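You operate a simulated robot arm through the tools that you are given. There is no shell and no other tool.

You run a simulated robot arm. Do the job below in one go: nothing can be reset, and whatever is moved stays where it is left.

JOB
Seal pouch 71 and put it in the out tray.
Fine: set the dial to the time on its label; switch the sealer off after.

Only the result counts: the job must be done as asked and must still hold three seconds after the hand-in. Knocking over, shifting, dropping, spilling or breaking anything else fails it. A push-on lid holds only when it is set on centred and level and pressed home; a screw cap is set on level and turned clockwise until tight.

ROBOT AND FRAMES
A 7-joint arm with a three-finger gripper, fixed in place. Base frame: the origin is at the foot of the arm, x ahead of it, y to its left, z up; the work surface is at about z = 860. Units: mm, degrees, N and s.
Its first joint turns from -166.0 to 166.0 degrees. Payload 2.69 kg.
Tool frame: the origin (TCP) lies between the finger pads and is the grasp point; the fingertips stand 30 mm ahead of it; z points along the fingers, y is the line along which they close. Largest opening 128 mm; the body of the gripper starts 117 mm behind the TCP.
Orientation is told as [roll, pitch, yaw] about the base's x, y, z axes, in that order, counted from this pose: with the fingers straight down and closing along the base's y, the tool's x points along the base's -x, its y along +y and its z along -z.

CONTROLS
- The arm moves only by the tool play_rows. Its argument "motion" is a list of rows, each a list of 2 entries, a list of its own where there are three numbers: the shift along the base's x, y, z in mm, then the turn, a rotation vector about the base's x, y, z in degrees. In form: [[[tx, ty, tz], [rx, ry, rz]], ...]. A call has 1 to 20 rows; each row shifts and turns the commanded pose from where the row before left it. "jaw" is the closure in counts, from 0 (fully open) to 255 (shut), set as the call begins (left out, the last holds). A row lasts 0.2 s, in which the tool goes at most 50 mm and 8.6 degrees; a call with a longer step from one row to the next is refused whole, and so is a gripper value outside its range. A pose out of reach is approached as far as the arm can. The call stops where the force on the tool passes 80 N (or 10 N more than at its start, if that is more) or the arm is blocked; 0.2 s more then pass. The fingers move at their own pace and stop on an object; they squeeze with about 36 N. The grip force told is the motor's: it shows also when the fingers shut on nothing. Time passes only in rows, and 0.2 s behind the last, so rows that do not move let the fingers close. The reply holds the time, the measured pose of the TCP, the force on the tool along the base axes, the opening and the grip force, in the units named above and with some noise, with the torque about the TCP (base axes, N m) and any sound that the robot's microphone picked up, and new pictures: "pictures" is both (left out), scene, wrist or none.
- Cameras (640 x 400 px; columns grow to the right, rows downward): "scene" is fixed at [404.9, -650.6, 1500.5]; the picture's right is [0.92, -0.40, 0.00], its down [-0.22, -0.51, -0.83] and it looks along [0.33, 0.76, -0.56] (base axes); focal length 298 px, centre (320, 200). "wrist" rides on the gripper at [58, 54, -131] in the tool frame; the picture's right is [-0.68, 0.74, 0.00], its down [-0.62, -0.57, -0.55] and it looks along [-0.40, -0.37, 0.84] (tool axes); focal length 234 px, centre (320, 200). There is no depth. A picture from a camera that has moved, and an enlarged one, comes with that camera's place and axes in the base frame and with its lens. The place of the scene camera against the robot may be out by one fixed shift of up to 18 mm in any direction.
- move_column(by): slides the trunk up (or, below 0, down) by that many mm; the arm rides with it, the base frame stays. It gives what a move gives, with no picture.
- enlarge(camera, box): a new picture of the part [left, top, right, bottom] of that camera's present view, enlarged. No time passes.
- finish_job(): hands the job in; it is judged then, once.

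Places have to be worked out from the pictures, the camera data and where the tool is seen. Open the gripper and draw the arm clear of the work before you hand the job in, unless the task says otherwise.

The tools are called after "Call:" as a command line: name --argument value ..., lists and objects as JSON in quotes. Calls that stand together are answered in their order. play_rows: Moves the arm, as the interface text tells. Its arguments: {"type":"object","properties":{"motion":{"type":"array","items":{"type":"array"}},"jaw":{"type":"number"},"pictures":{"type":"string","enum":["both","scene","wrist","none"]}},"required":["motion"]} The other tools are called the same way: move_column (by) slides the trunk up or down; enlarge (camera, box) takes an enlarged picture of a part of a camera's view; finish_job () hands the job in.

At the start:

```text
time_s: 0.0
eef_pos: [634.6, 128.6, 1303.4]
tool_rot: [0.0, 0.0, -0.1]
force: [-1.0, -0.3, -0.1]
torque: [-0.01, -0.01, 0.02]
finger_gap: 127.9
grasp_force: 0.1
trunk travel left (down, up): [-150.0, 200.0]
```

scene: 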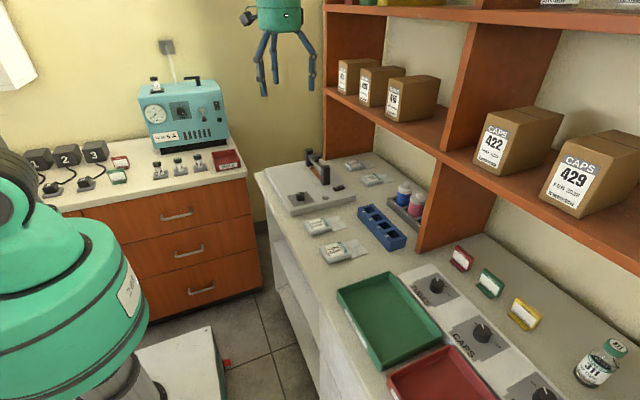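
wrist: 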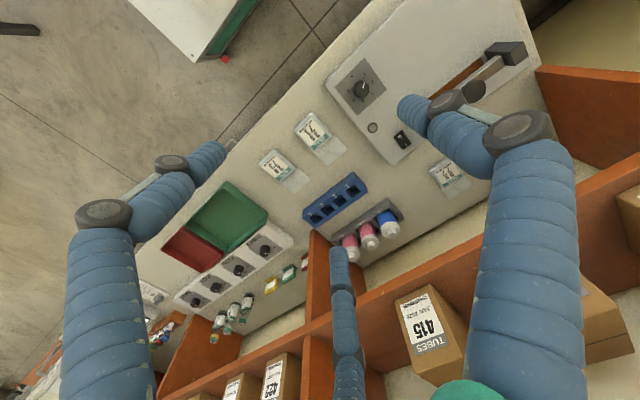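

I start by looking closer at the bench with the sealer, the pouches, trays and dials.

Call:
enlarge --camera "scene" --box '[250, 140, 450, 265]'

Call:
enlarge --camera "wrist" --box '[240, 40, 560, 240]'

Call:
enlarge --camera "scene" --box '[320, 230, 640, 400]'

Call:
enlarge --camera "wrist" --box '[140, 170, 340, 350]'

```text
3.20 times, centred on (350, 202) of scene
camera zoom: at [404.9, -650.6, 1500.5], right [0.92, -0.4, 0.0], down [-0.22, -0.51, -0.83], along [0.33, 0.76, -0.56], focal length 954 px, centre (224, 192)
```

zoom: 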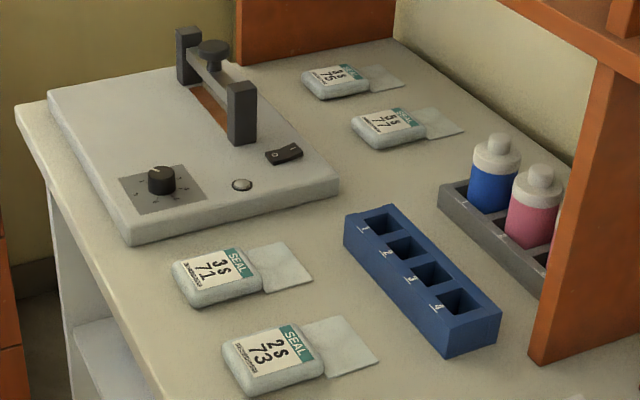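

```text
2.00 times, centred on (400, 140) of wrist
camera zoom: at [577.4, 181.8, 1436.1], right [0.68, 0.74, 0.0], down [0.62, -0.57, 0.55], along [0.4, -0.37, -0.84], focal length 468 px, centre (160, 320)
```

zoom: 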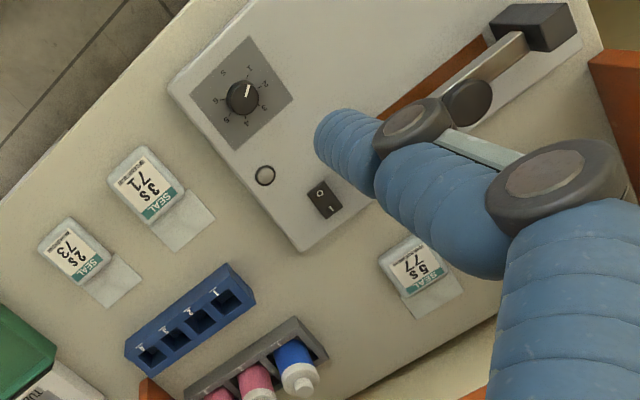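

```text
2.00 times, centred on (480, 315) of scene
camera zoom: at [404.9, -650.6, 1500.5], right [0.92, -0.4, 0.0], down [-0.22, -0.51, -0.83], along [0.33, 0.76, -0.56], focal length 596 px, centre (0, -30)
```

zoom: 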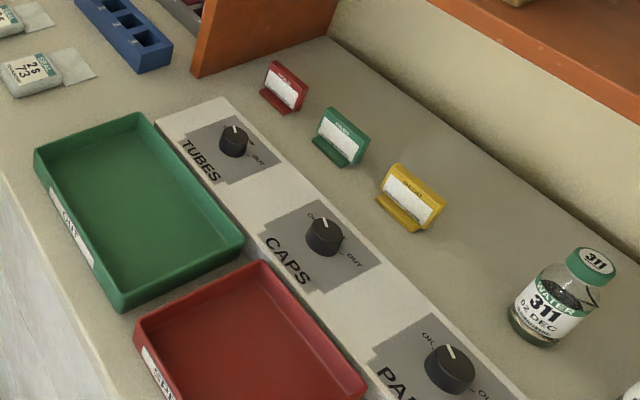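

```text
2.22 times, centred on (240, 260) of wrist
camera zoom: at [577.4, 181.8, 1436.1], right [0.68, 0.74, 0.0], down [0.62, -0.57, 0.55], along [0.4, -0.37, -0.84], focal length 520 px, centre (498, 67)
```

zoom: 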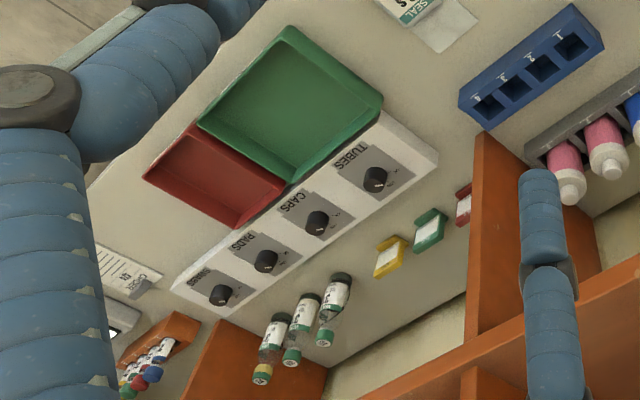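

The sealer (dial, light, rocker switch, lever) lies around (730, 260), pouch 71 (label 3 s) near (697, 55), and the green tray further toward -y. I move to get a clear wrist view of the sealer.

Call:
play_rows --motion '[[[-12, 42, -8], [0, 0, 0]], [[-12, 42, -8], [0, 0, 0]], [[-12, 42, -8], [0, 0, 0]], [[-12, 42, -8], [0, 0, 0]], [[-12, 42, -8], [0, 0, 0]], [[-12, 42, -8], [0, 0, 0]]]' --pictures "both"

```text
time_s: 1.4
eef_pos: [563.0, 379.9, 1257.2]
tool_rot: [0.0, 0.0, 0.0]
force: [0.1, -0.4, 0.6]
torque: [-0.01, 0.01, 0.0]
finger_gap: 127.9
grasp_force: 0.1
trunk travel left (down, up): [-150.0, 200.0]
camera wrist: at [505.5, 433.9, 1388.6], right [0.68, 0.74, 0.0], down [0.62, -0.57, 0.55], along [0.4, -0.37, -0.84], focal length 234 px, centre (320, 200)
```

scene: 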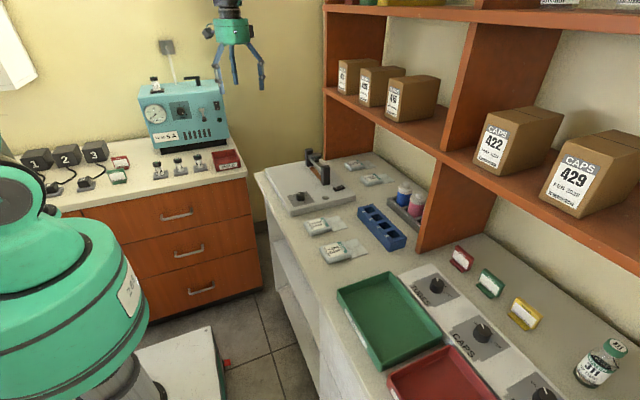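
wrist: 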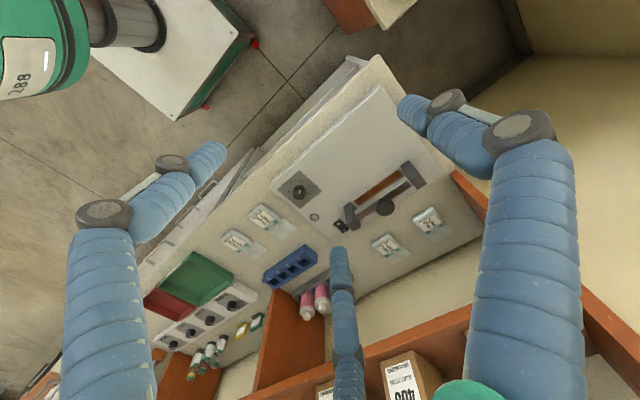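

Call:
enlarge --camera "wrist" --box '[230, 70, 490, 290]'

Call:
enlarge --camera "wrist" --box '[330, 150, 440, 240]'

Call:
enlarge --camera "scene" --box '[255, 140, 365, 220]'

Call:
enlarge --camera "scene" --box '[320, 260, 500, 400]'

```text
1.82 times, centred on (360, 180) of wrist
camera zoom: at [505.5, 433.9, 1388.6], right [0.68, 0.74, 0.0], down [0.62, -0.57, 0.55], along [0.4, -0.37, -0.84], focal length 426 px, centre (247, 236)
```

zoom: 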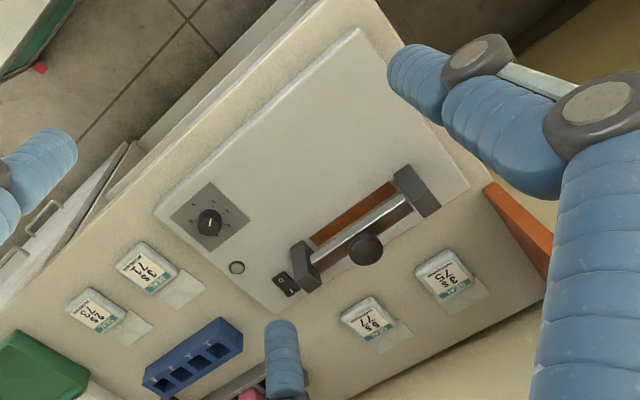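

```text
4.44 times, centred on (385, 195) of wrist
camera zoom: at [505.5, 433.9, 1388.6], right [0.68, 0.74, 0.0], down [0.62, -0.57, 0.55], along [0.4, -0.37, -0.84], focal length 1041 px, centre (31, 222)
```

zoom: 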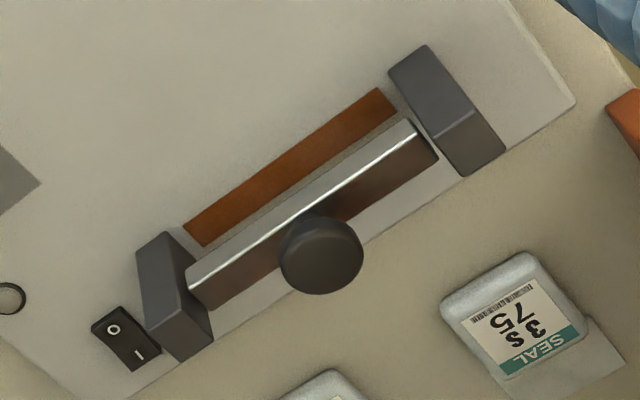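

```text
5.00 times, centred on (310, 180) of scene
camera zoom: at [404.9, -650.6, 1500.5], right [0.92, -0.4, 0.0], down [-0.22, -0.51, -0.83], along [0.33, 0.76, -0.56], focal length 1491 px, centre (370, 300)
```

zoom: 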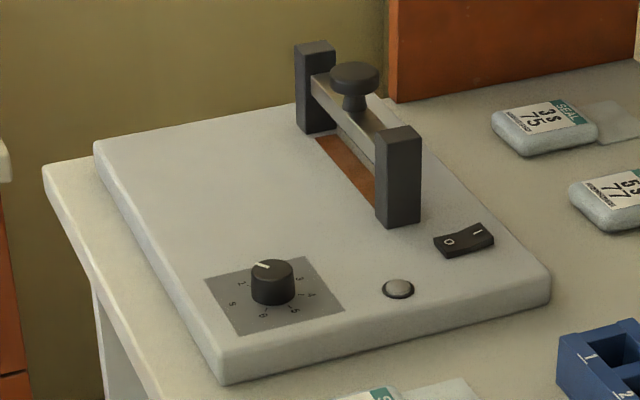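

```text
2.86 times, centred on (410, 330) of scene
camera zoom: at [404.9, -650.6, 1500.5], right [0.92, -0.4, 0.0], down [-0.22, -0.51, -0.83], along [0.33, 0.76, -0.56], focal length 852 px, centre (63, -171)
```

zoom: 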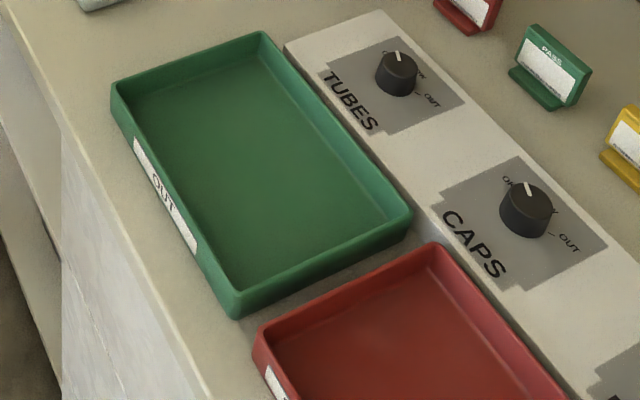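

Green tray is OUT; the sealer slab spans about x 630–880, y 157–479 with top z≈892; posts at y≈257 and 428, bar at x≈814 with a knob at y≈342. Let me look closely at the gripper, the pouch, and the dial.

Call:
enlarge --camera "scene" --box '[190, 0, 290, 100]'

Call:
enlarge --camera "wrist" --box '[270, 160, 360, 240]'

Call:
enlarge --camera "scene" --box '[300, 205, 380, 270]'

Call:
enlarge --camera "scene" --box '[275, 180, 345, 220]'

```text
4.00 times, centred on (240, 50) of scene
camera zoom: at [404.9, -650.6, 1500.5], right [0.92, -0.4, 0.0], down [-0.22, -0.51, -0.83], along [0.33, 0.76, -0.56], focal length 1193 px, centre (640, 800)
```

zoom: 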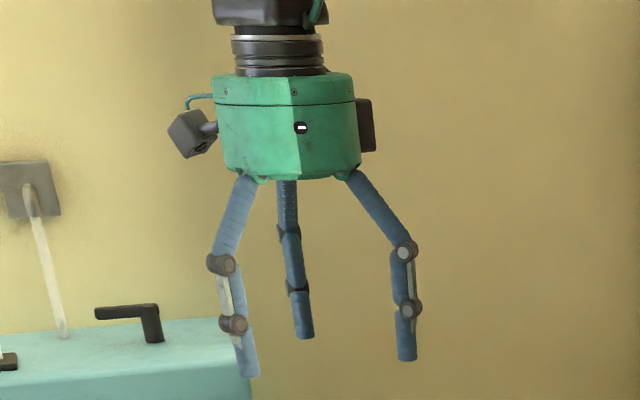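

```text
5.00 times, centred on (315, 200) of wrist
camera zoom: at [505.5, 433.9, 1388.6], right [0.68, 0.74, 0.0], down [0.62, -0.57, 0.55], along [0.4, -0.37, -0.84], focal length 1171 px, centre (345, 200)
```

zoom: 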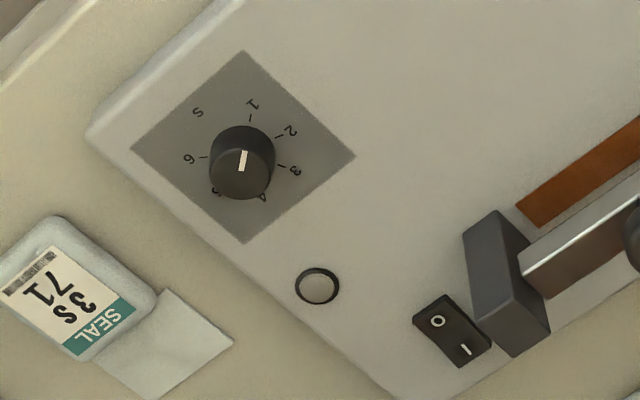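

```text
6.15 times, centred on (340, 238) of scene
camera zoom: at [404.9, -650.6, 1500.5], right [0.92, -0.4, 0.0], down [-0.22, -0.51, -0.83], along [0.33, 0.76, -0.56], focal length 1835 px, centre (197, -31)
```

zoom: 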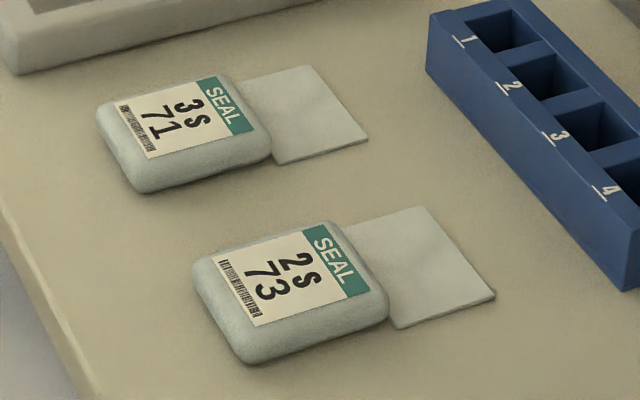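

```text
9.14 times, centred on (310, 200) of scene
camera zoom: at [404.9, -650.6, 1500.5], right [0.92, -0.4, 0.0], down [-0.22, -0.51, -0.83], along [0.33, 0.76, -0.56], focal length 2726 px, centre (411, 200)
```

zoom: 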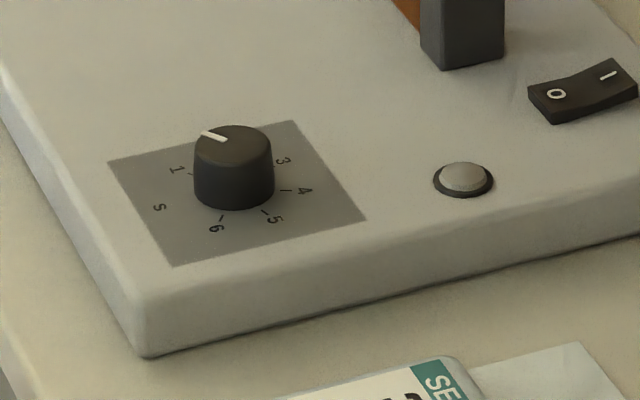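

The dial's marks are 50° apart (1 at 125°, 3 at 25° from +x), the pointer presently at 1. The hand looks three-fingered, so I close it here in the air to see how it really moves.

Call:
play_rows --motion '[[[0, 0, 0], [0, 0, 0]], [[0, 0, 0], [0, 0, 0]], [[0, 0, 0], [0, 0, 0]]]' --jaw 170 --pictures "both"

Call:
enlarge --camera "scene" --box '[190, 0, 290, 100]'

```text
time_s: 2.2
eef_pos: [563.6, 379.5, 1257.9]
tool_rot: [0.0, 0.0, 0.1]
force: [0.3, 0.6, 0.6]
torque: [0.0, 0.02, 0.0]
finger_gap: 42.4
grasp_force: 0.0
trunk travel left (down, up): [-150.0, 200.0]
camera wrist: at [505.5, 433.7, 1389.0], right [0.68, 0.74, 0.0], down [0.62, -0.57, 0.55], along [0.4, -0.37, -0.84], focal length 234 px, centre (320, 200)
```

scene: 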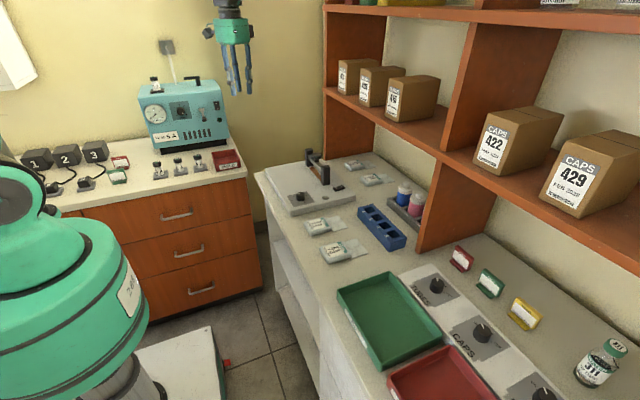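
wrist: 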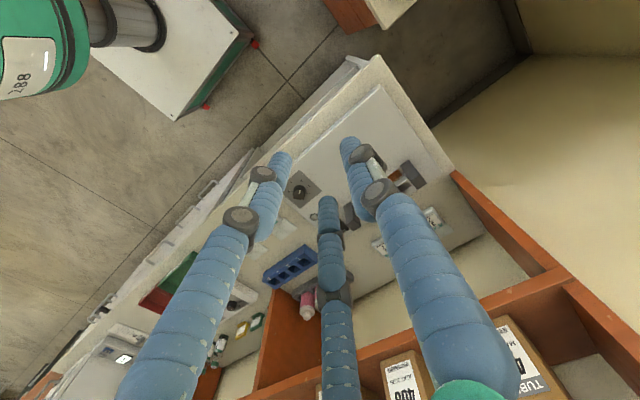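

```text
4.00 times, centred on (240, 50) of scene
camera zoom: at [404.9, -650.6, 1500.5], right [0.92, -0.4, 0.0], down [-0.22, -0.51, -0.83], along [0.33, 0.76, -0.56], focal length 1193 px, centre (640, 800)
```

zoom: 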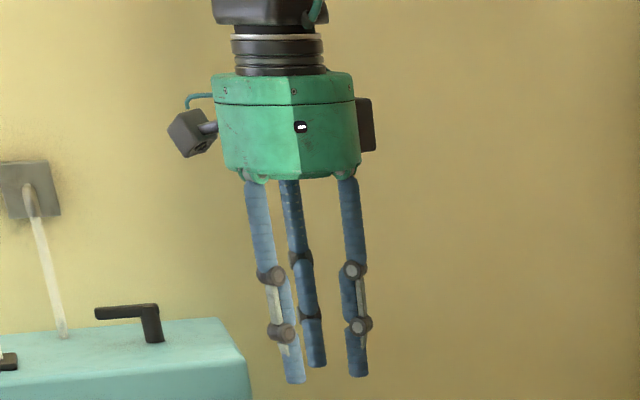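

The hand closes as a unit about the TCP axis (gap = 128·(1−count/255)). I shut it and move over the rocker switch (about (842, 203)), staying high, to check its place up close.

Call:
play_rows --motion '[[[35, -22, -24], [0, 0, 0]], [[35, -22, -24], [0, 0, 0]], [[35, -22, -24], [0, 0, 0]], [[35, -22, -24], [0, 0, 0]], [[35, -22, -24], [0, 0, 0]], [[35, -22, -24], [0, 0, 0]], [[35, -22, -24], [0, 0, 0]], [[35, -22, -24], [0, 0, 0]]]' --jaw 255 --pictures "both"

Call:
enlarge --camera "wrist" --box '[220, 100, 460, 280]'

Call:
enlarge --camera "scene" --box '[260, 60, 440, 220]'

```text
time_s: 4.0
eef_pos: [842.8, 205.2, 1063.2]
tool_rot: [0.0, -0.1, 0.0]
force: [-0.5, 0.8, 0.5]
torque: [-0.01, -0.05, -0.02]
finger_gap: 2.1
grasp_force: 31.3
trunk travel left (down, up): [-150.0, 200.0]
camera wrist: at [785.4, 258.7, 1196.0], right [0.68, 0.74, 0.0], down [0.61, -0.57, 0.55], along [0.4, -0.37, -0.84], focal length 234 px, centre (320, 200)
```

scene: 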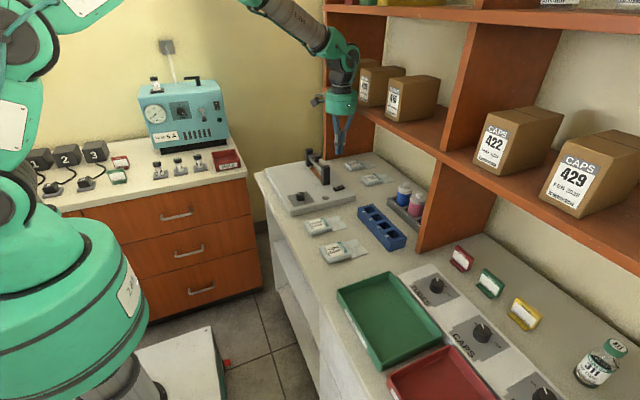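
wrist: 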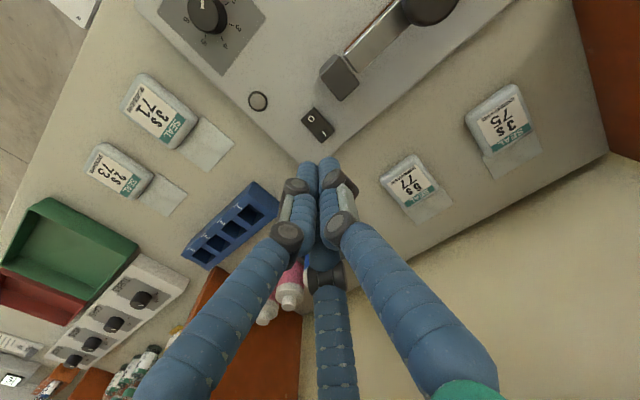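

```text
2.22 times, centred on (340, 190) of wrist
camera zoom: at [785.4, 258.7, 1196.0], right [0.68, 0.74, 0.0], down [0.61, -0.57, 0.55], along [0.4, -0.37, -0.84], focal length 520 px, centre (276, 222)
```

zoom: 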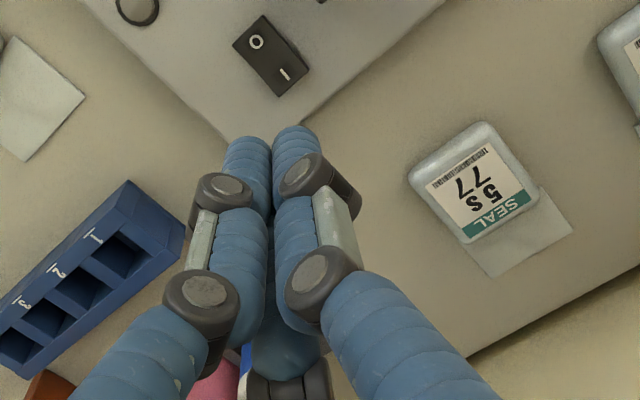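

```text
2.50 times, centred on (350, 140) of scene
camera zoom: at [404.9, -650.6, 1500.5], right [0.92, -0.4, 0.0], down [-0.22, -0.51, -0.83], along [0.33, 0.76, -0.56], focal length 745 px, centre (245, 350)
```

zoom: 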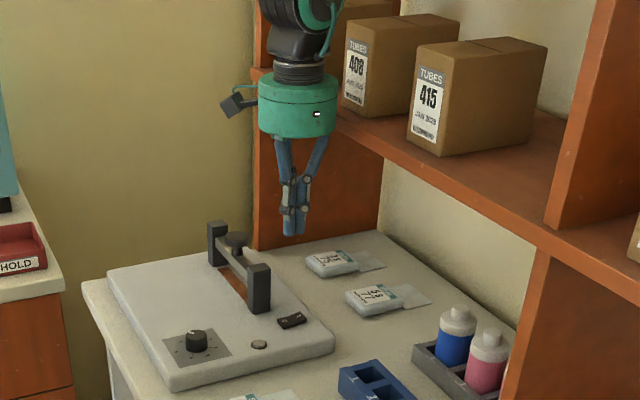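

The rocker lies along x: "O" at about (831, 201) and "I" at about (856, 201). I go down over the "I" end with shut fingers, stopping just above it.

Call:
play_rows --motion '[[[3.5, -1, -29], [0, 0, 0]], [[3.5, -1, -29], [0, 0, 0]], [[3.5, -1, -29], [0, 0, 0]], [[3.5, -1, -28], [0, 0, 0]]]' --pictures "both"

Call:
enlarge --camera "wrist" --box '[240, 90, 400, 210]'

Call:
enlarge --camera "scene" --box '[290, 60, 390, 220]'

```text
time_s: 4.4
eef_pos: [857.9, 207.4, 1059.2]
tool_rot: [0.4, -2.0, 0.0]
force: [15.4, 2.3, 31.1]
torque: [0.23, 0.21, -0.12]
finger_gap: 2.1
grasp_force: 31.5
trunk travel left (down, up): [-150.0, 200.0]
stopped in row 2: the force on the tool passed its limit at 103 N (the readings are from after the stop); the commanded pose is now the measured one
camera wrist: at [795.5, 259.8, 1189.8], right [0.67, 0.74, 0.03], down [0.6, -0.57, 0.57], along [0.44, -0.36, -0.82], focal length 234 px, centre (320, 200)
```

scene: 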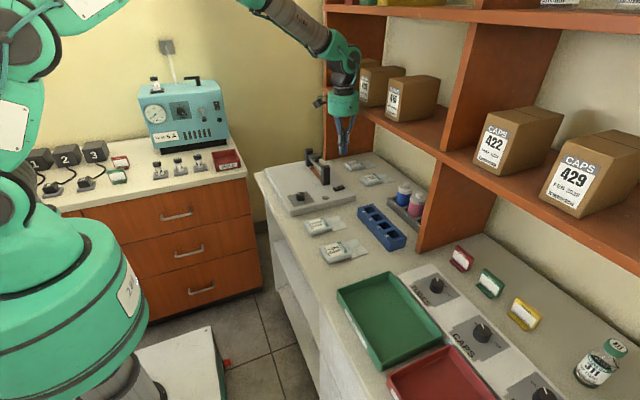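
wrist: 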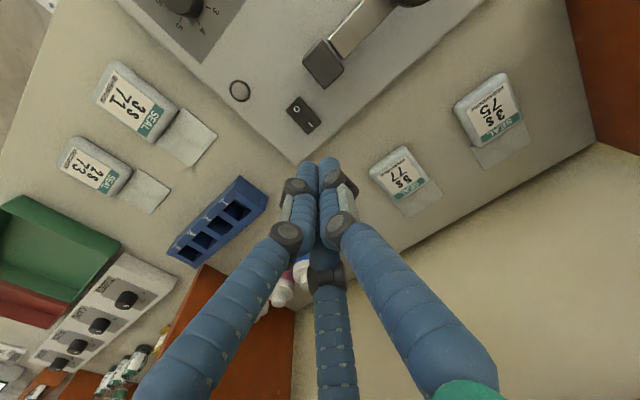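

```text
3.33 times, centred on (320, 150) of wrist
camera zoom: at [795.5, 259.8, 1189.8], right [0.67, 0.74, 0.03], down [0.6, -0.57, 0.57], along [0.44, -0.36, -0.82], focal length 781 px, centre (320, 367)
```

zoom: 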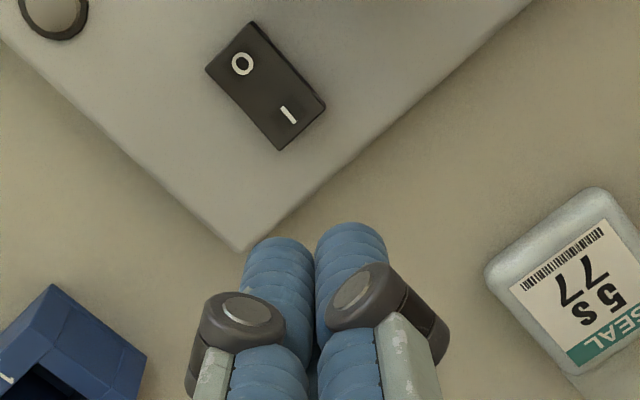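

```text
2.50 times, centred on (340, 140) of scene
camera zoom: at [404.9, -650.6, 1500.5], right [0.92, -0.4, 0.0], down [-0.22, -0.51, -0.83], along [0.33, 0.76, -0.56], focal length 745 px, centre (270, 350)
```

zoom: 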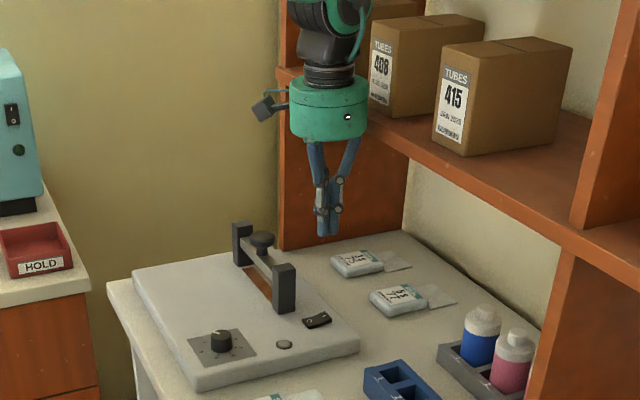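

The stop shows the palm rim touched the shelf front edge (contact about 50 mm to the +x side of the palm), so the hand must stay further from the shelf and work tilted there. I back off up and toward the base.

Call:
play_rows --motion '[[[0, 0, 15], [0, 0, 0]], [[-20, 0, 25], [0, 0, 0]], [[-40, 0, 10], [0, 2, 0]], [[-40, 0, 0], [0, 0, 0]]]' --pictures "both"

Call:
enlarge --camera "scene" --box '[260, 40, 460, 200]'

```text
time_s: 5.4
eef_pos: [752.5, 206.4, 1101.4]
tool_rot: [0.4, 0.6, 0.1]
force: [-0.7, 1.0, -0.1]
torque: [-0.01, 0.03, 0.0]
finger_gap: 2.2
grasp_force: 32.1
trunk travel left (down, up): [-150.0, 200.0]
camera wrist: at [696.3, 259.1, 1234.4], right [0.68, 0.74, 0.0], down [0.62, -0.57, 0.54], along [0.4, -0.37, -0.84], focal length 234 px, centre (320, 200)
```

scene: 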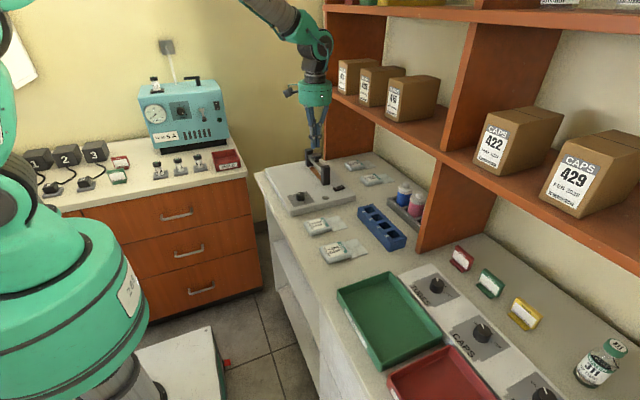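
wrist: 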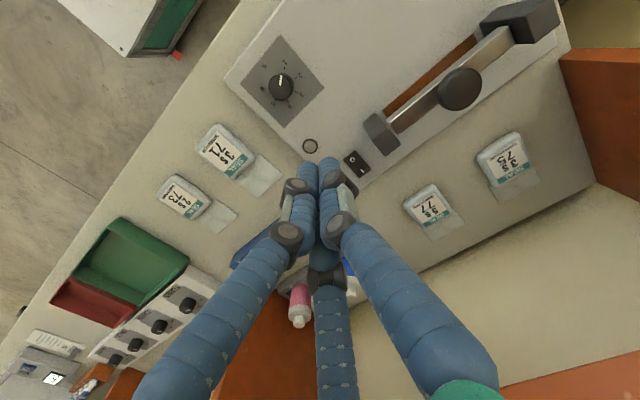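

```text
2.50 times, centred on (360, 120) of scene
camera zoom: at [404.9, -650.6, 1500.5], right [0.92, -0.4, 0.0], down [-0.22, -0.51, -0.83], along [0.33, 0.76, -0.56], focal length 745 px, centre (220, 400)
```

zoom: 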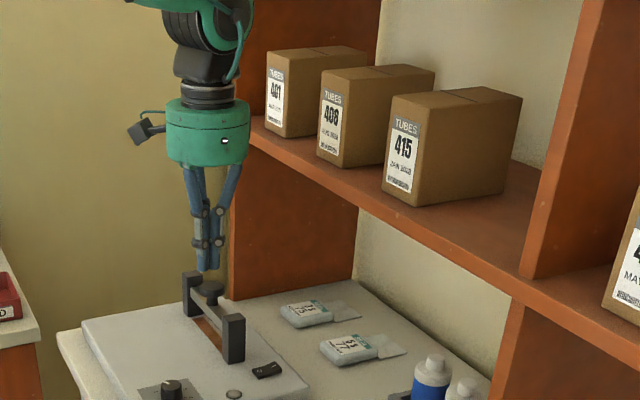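

Nothing on the shelf moved. I set the dial first: move above the dial (about (689, 198)), open to ~80 mm and pre-turn the hand +50°, so that gripping and turning −100° ends at −50°.

Call:
play_rows --motion '[[[-10.7, -1.4, -10], [-0.07, -0.1, 8.3]], [[-10.7, -1.4, -10], [-0.07, -0.1, 8.3]], [[-10.7, -1.4, -10], [-0.07, -0.1, 8.3]], [[-10.7, -1.4, -10], [-0.07, -0.1, 8.3]], [[-10.7, -1.4, -10], [-0.07, -0.1, 8.4]], [[-10.7, -1.4, -10], [-0.07, -0.1, 8.4]]]' --jaw 96 --pictures "both"

Call:
enlarge --camera "wrist" --box '[220, 60, 440, 220]'

Call:
enlarge --camera "scene" --box '[240, 80, 370, 220]'

```text
time_s: 6.8
eef_pos: [689.4, 199.2, 1042.8]
tool_rot: [-0.3, 0.2, 50.2]
force: [0.8, 0.0, -0.2]
torque: [0.0, -0.01, -0.02]
finger_gap: 79.7
grasp_force: 0.1
trunk travel left (down, up): [-150.0, 200.0]
camera wrist: at [612.8, 189.4, 1174.8], right [-0.13, 0.99, -0.01], down [0.83, 0.11, 0.55], along [0.54, 0.07, -0.84], focal length 234 px, centre (320, 200)
```

scene: 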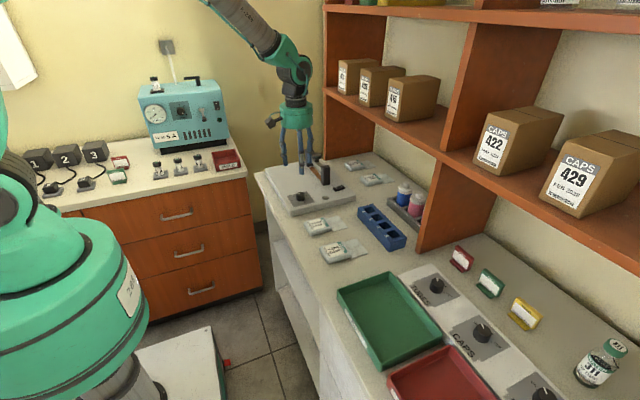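
wrist: 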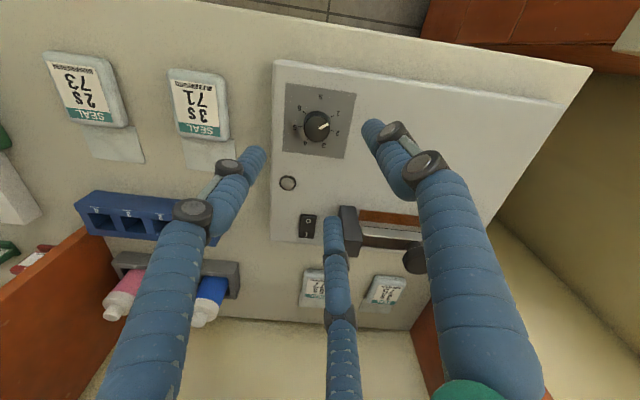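

```text
2.50 times, centred on (330, 140) of wrist
camera zoom: at [612.8, 189.4, 1174.8], right [-0.13, 0.99, -0.01], down [0.83, 0.11, 0.55], along [0.54, 0.07, -0.84], focal length 585 px, centre (295, 350)
```

zoom: 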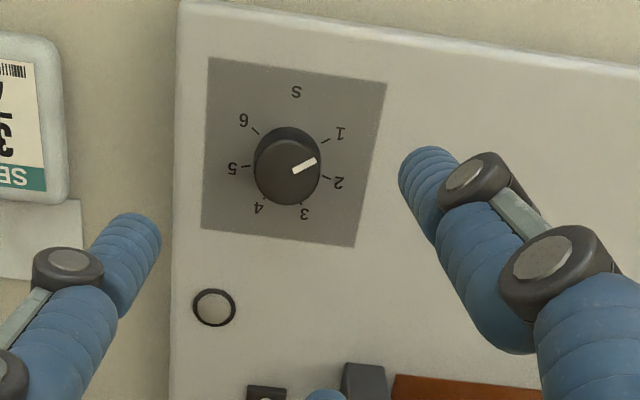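

```text
2.86 times, centred on (305, 150) of scene
camera zoom: at [404.9, -650.6, 1500.5], right [0.92, -0.4, 0.0], down [-0.22, -0.51, -0.83], along [0.33, 0.76, -0.56], focal length 852 px, centre (363, 343)
```

zoom: 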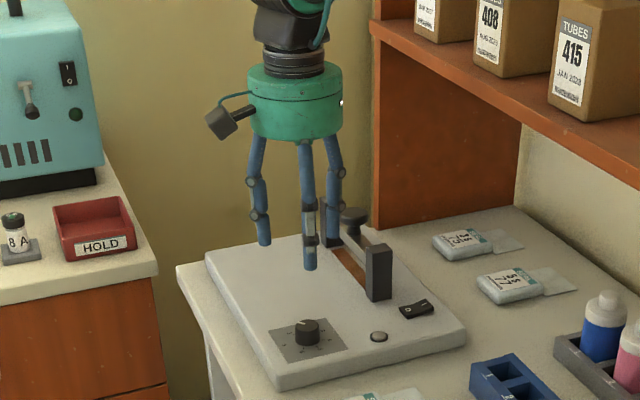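

The dial pointer is at 125° (on 1); dial centre about (688, 197), knob top z≈913. I descend around the knob with tips a few mm above the slab, then close on it.

Call:
play_rows --motion '[[[-0.6, -1, -28], [0, 0, 0]], [[-0.6, -1, -28], [0, 0, 0]], [[0, 0, -28], [0, 0, 0]], [[0, 0, -20], [0, 0, 0]], [[0, 0, -9], [0, 0, 0]]]' --pictures "both"

Call:
enlarge --camera "wrist" --box '[220, 60, 440, 220]'

Call:
enlarge --camera "scene" --box '[260, 130, 370, 220]'

```text
time_s: 8.0
eef_pos: [688.8, 196.6, 928.6]
tool_rot: [-0.2, 0.4, 50.1]
force: [0.1, -0.7, 0.1]
torque: [0.01, 0.04, 0.02]
finger_gap: 79.8
grasp_force: 0.0
trunk travel left (down, up): [-150.0, 200.0]
camera wrist: at [610.9, 186.9, 1061.5], right [-0.13, 0.99, -0.01], down [0.83, 0.11, 0.55], along [0.54, 0.07, -0.84], focal length 234 px, centre (320, 200)
```

scene: 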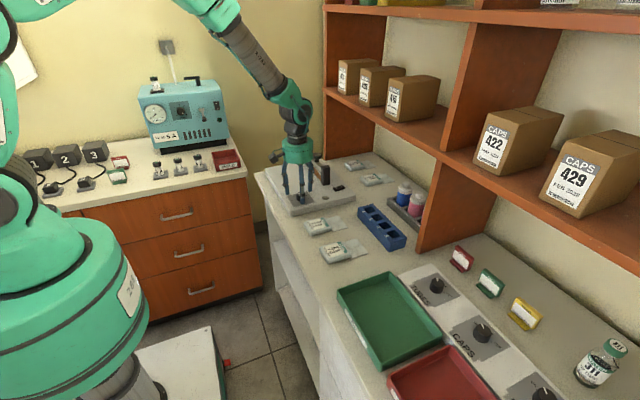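
wrist: 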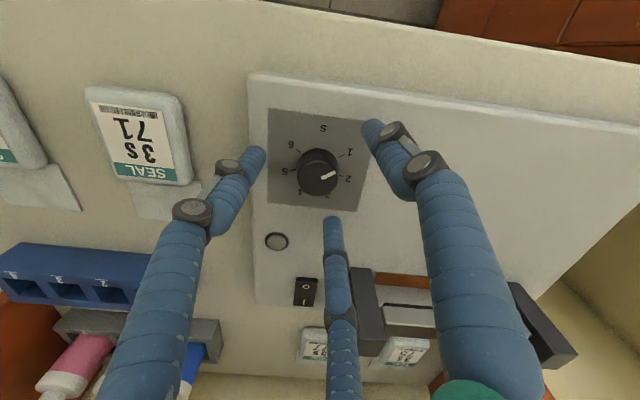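

```text
2.50 times, centred on (330, 140) of wrist
camera zoom: at [610.9, 186.9, 1061.5], right [-0.13, 0.99, -0.01], down [0.83, 0.11, 0.55], along [0.54, 0.07, -0.84], focal length 585 px, centre (295, 350)
```

zoom: 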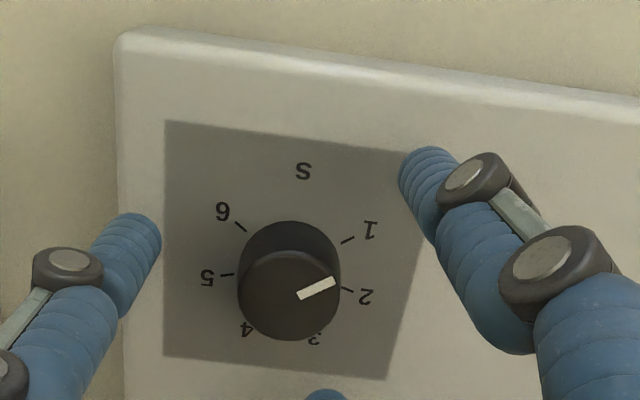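

```text
4.44 times, centred on (315, 175) of scene
camera zoom: at [404.9, -650.6, 1500.5], right [0.92, -0.4, 0.0], down [-0.22, -0.51, -0.83], along [0.33, 0.76, -0.56], focal length 1325 px, centre (342, 311)
```

zoom: 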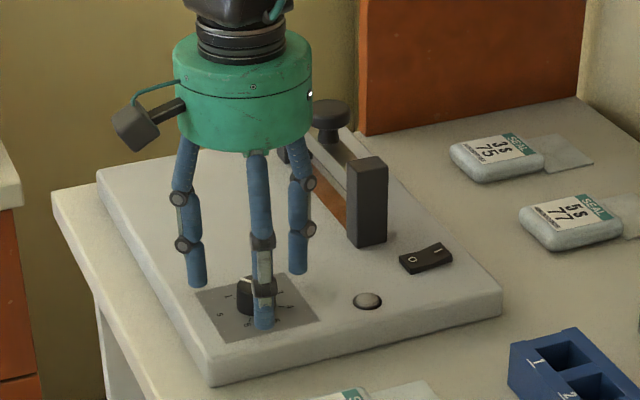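

The knob is centred between the fingers. I close on it.

Call:
play_rows --motion '[[[0, 0, 0], [0, 0, 0]], [[0, 0, 0], [0, 0, 0]], [[0, 0, 0], [0, 0, 0]]]' --jaw 255 --pictures "wrist"

Call:
enlarge --camera "wrist" --box '[220, 60, 440, 220]'

```text
time_s: 8.8
eef_pos: [689.1, 194.6, 930.5]
tool_rot: [-0.1, 0.3, 50.0]
force: [4.0, -10.1, -3.1]
torque: [-0.35, -0.17, -0.05]
finger_gap: 30.9
grasp_force: 35.7
trunk travel left (down, up): [-150.0, 200.0]
camera wrist: at [611.1, 186.2, 1061.7], right [-0.13, 0.99, -0.01], down [0.83, 0.11, 0.55], along [0.54, 0.07, -0.84], focal length 234 px, centre (320, 200)
```

wrist: 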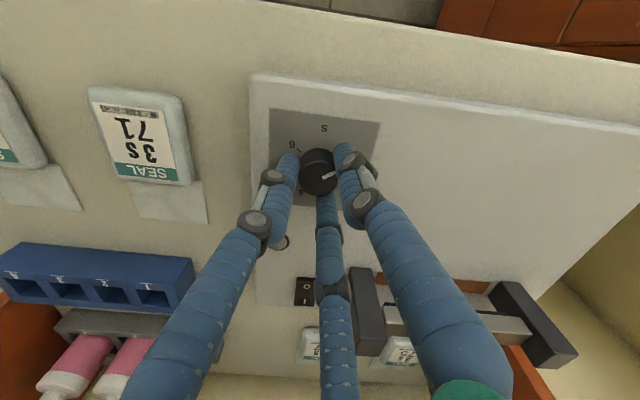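

```text
2.50 times, centred on (330, 140) of wrist
camera zoom: at [611.1, 186.2, 1061.7], right [-0.13, 0.99, -0.01], down [0.83, 0.11, 0.55], along [0.54, 0.07, -0.84], focal length 585 px, centre (295, 350)
```

zoom: 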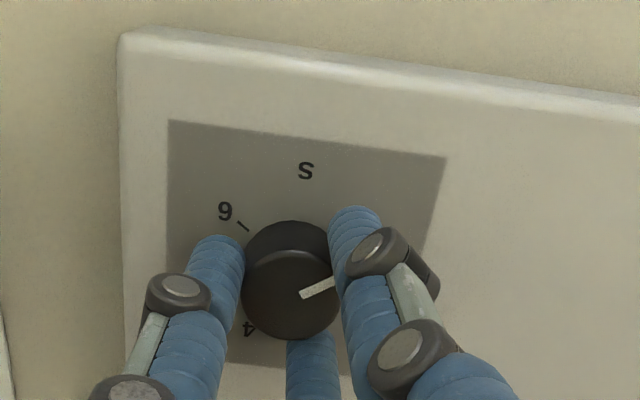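

The knob is held (30.9 mm). There is a side force of about 10 N, so I ease the command by about 2 mm toward −y before turning.

Call:
play_rows --motion '[[[1.2, -1.8, 0], [0, 0, 0]], [[0, 0, 0], [0, 0, 0]]]' --pictures "none"

```text
time_s: 9.4
eef_pos: [689.9, 195.1, 929.2]
tool_rot: [-0.2, 0.3, 50.1]
force: [-4.9, 1.6, 2.6]
torque: [0.16, 0.35, -0.12]
finger_gap: 29.9
grasp_force: 45.4
trunk travel left (down, up): [-150.0, 200.0]
```

Forces are small now. I turn the dial −100° about z.

Call:
play_rows --motion '[[[0, 0, 0], [0, 0, -8.4]], [[0, 0, 0], [0, 0, -8.4]], [[0, 0, 0], [0, 0, -8.4]], [[0, 0, 0], [0, 0, -8.4]], [[0, 0, 0], [0, 0, -8.4]], [[0, 0, 0], [0, 0, -8.4]], [[0, 0, 0], [0, 0, -8.4]], [[0, 0, 0], [0, 0, -8.4]], [[0, 0, 0], [0, 0, -8.4]], [[0, 0, 0], [0, 0, -8.4]], [[0, 0, 0], [0, 0, -8.4]], [[0, 0, 0], [0, 0, -7.6]], [[0, 0, 0], [0, 0, 0]]]' --pictures "both"

Call:
enlarge --camera "wrist" --box '[220, 60, 440, 220]'

Call:
enlarge --camera "scene" --box '[260, 130, 370, 220]'

```text
time_s: 12.2
eef_pos: [690.3, 195.2, 930.3]
tool_rot: [-0.2, 0.3, -50.0]
force: [-0.6, 5.7, 0.2]
torque: [0.13, -0.05, 0.03]
finger_gap: 29.9
grasp_force: 44.9
trunk travel left (down, up): [-150.0, 200.0]
camera wrist: at [695.4, 274.1, 1061.8], right [1.0, -0.04, -0.01], down [-0.03, -0.84, 0.55], along [-0.03, -0.55, -0.84], focal length 234 px, centre (320, 200)
```

scene: 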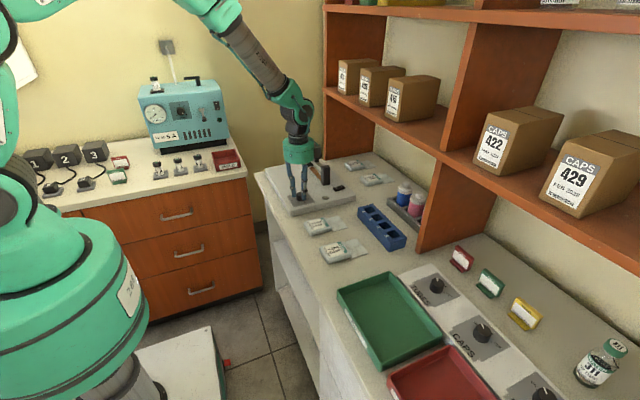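
wrist: 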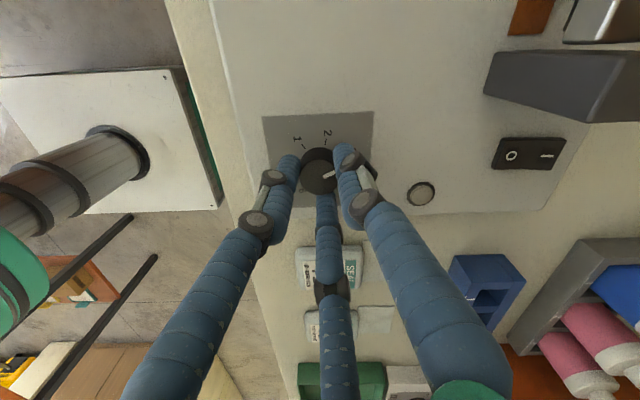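

```text
2.50 times, centred on (330, 140) of wrist
camera zoom: at [695.4, 274.1, 1061.8], right [1.0, -0.04, -0.01], down [-0.03, -0.84, 0.55], along [-0.03, -0.55, -0.84], focal length 585 px, centre (295, 350)
```

zoom: 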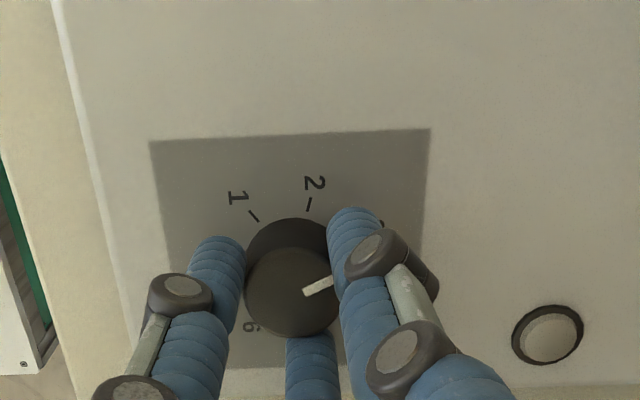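

```text
4.44 times, centred on (315, 175) of scene
camera zoom: at [404.9, -650.6, 1500.5], right [0.92, -0.4, 0.0], down [-0.22, -0.51, -0.83], along [0.33, 0.76, -0.56], focal length 1325 px, centre (342, 311)
```

zoom: 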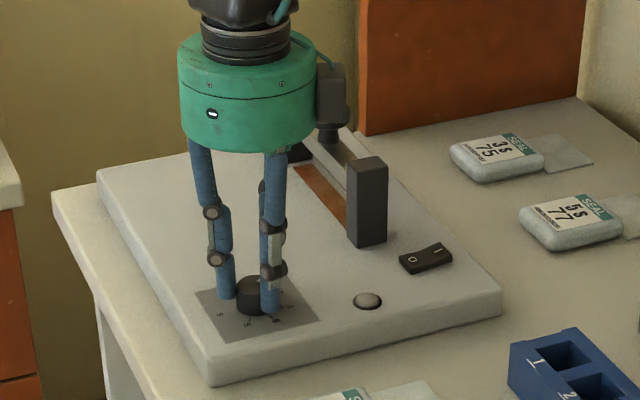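

The dial turned with the hand. I release and lift to check the pointer.

Call:
play_rows --motion '[[[0, 0, 0], [0, 0, 0]], [[0, 0, 0], [0, 0, 0]], [[0, 0, 30], [0, 0, 0]], [[0, 0, 40], [0, 0, 0]], [[0, 0, 40], [0, 0, 0]]]' --jaw 96 --pictures "both"

Call:
enlarge --camera "wrist" --box '[240, 60, 400, 200]'

Call:
enlarge --camera "scene" --box '[275, 180, 345, 220]'

```text
time_s: 13.4
eef_pos: [691.2, 193.9, 1039.0]
tool_rot: [-0.3, 0.2, -49.9]
force: [-0.3, -0.6, 0.5]
torque: [0.01, -0.05, 0.02]
finger_gap: 79.7
grasp_force: 0.0
trunk travel left (down, up): [-150.0, 200.0]
camera wrist: at [696.1, 272.1, 1172.3], right [1.0, -0.04, -0.01], down [-0.03, -0.84, 0.55], along [-0.03, -0.55, -0.84], focal length 234 px, centre (320, 200)
```

scene: 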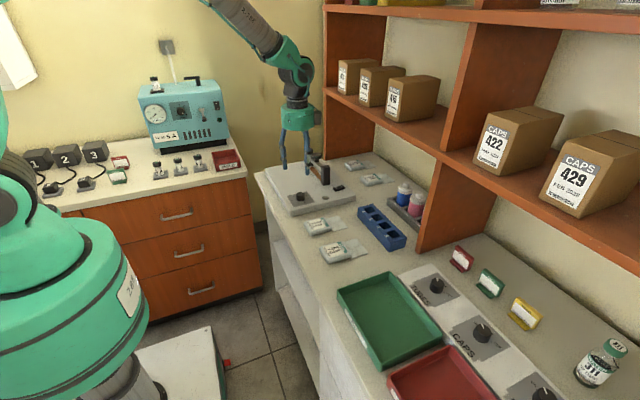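
wrist: 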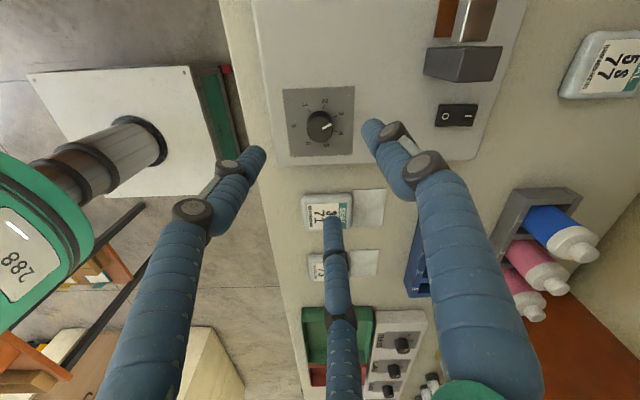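

```text
2.86 times, centred on (320, 130) of wrist
camera zoom: at [696.1, 272.1, 1172.3], right [1.0, -0.04, -0.01], down [-0.03, -0.84, 0.55], along [-0.03, -0.55, -0.84], focal length 669 px, centre (320, 400)
```

zoom: 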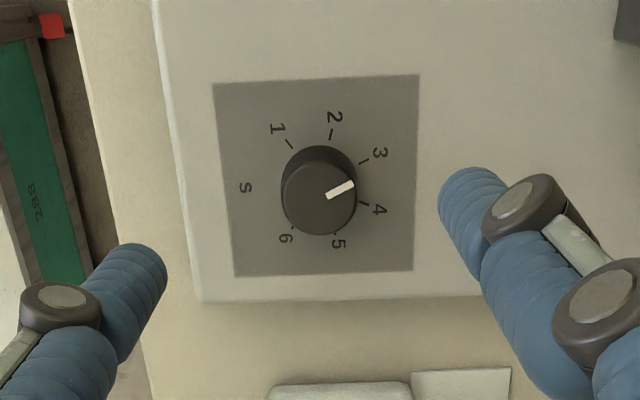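

```text
9.14 times, centred on (310, 200) of scene
camera zoom: at [404.9, -650.6, 1500.5], right [0.92, -0.4, 0.0], down [-0.22, -0.51, -0.83], along [0.33, 0.76, -0.56], focal length 2726 px, centre (411, 200)
```

zoom: 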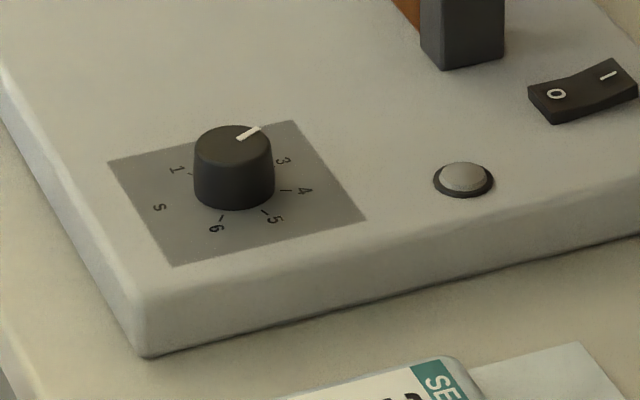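

The pointer is about at 3; I enlarge more to measure it precisely.

Call:
enlarge --camera "wrist" --box '[290, 90, 350, 160]'

Call:
enlarge --camera "scene" --box '[290, 188, 320, 210]'

```text
5.71 times, centred on (320, 125) of wrist
camera zoom: at [696.1, 272.1, 1172.3], right [1.0, -0.04, -0.01], down [-0.03, -0.84, 0.55], along [-0.03, -0.55, -0.84], focal length 1338 px, centre (320, 629)
```

zoom: 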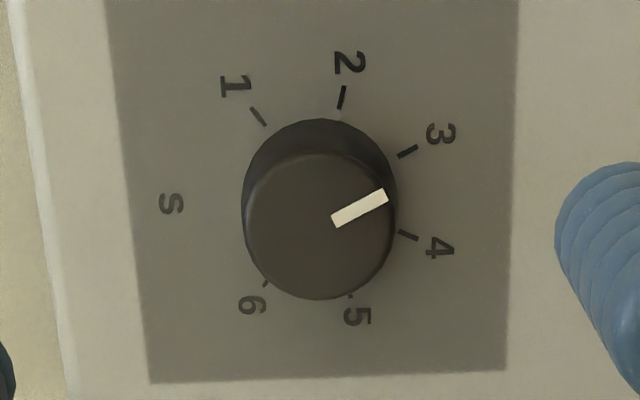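

```text
16.00 times, centred on (305, 199) of scene
camera zoom: at [404.9, -650.6, 1500.5], right [0.92, -0.4, 0.0], down [-0.22, -0.51, -0.83], along [0.33, 0.76, -0.56], focal length 4770 px, centre (560, 216)
```

zoom: 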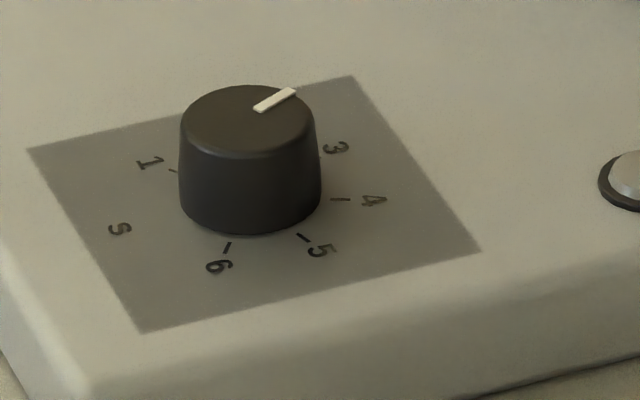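

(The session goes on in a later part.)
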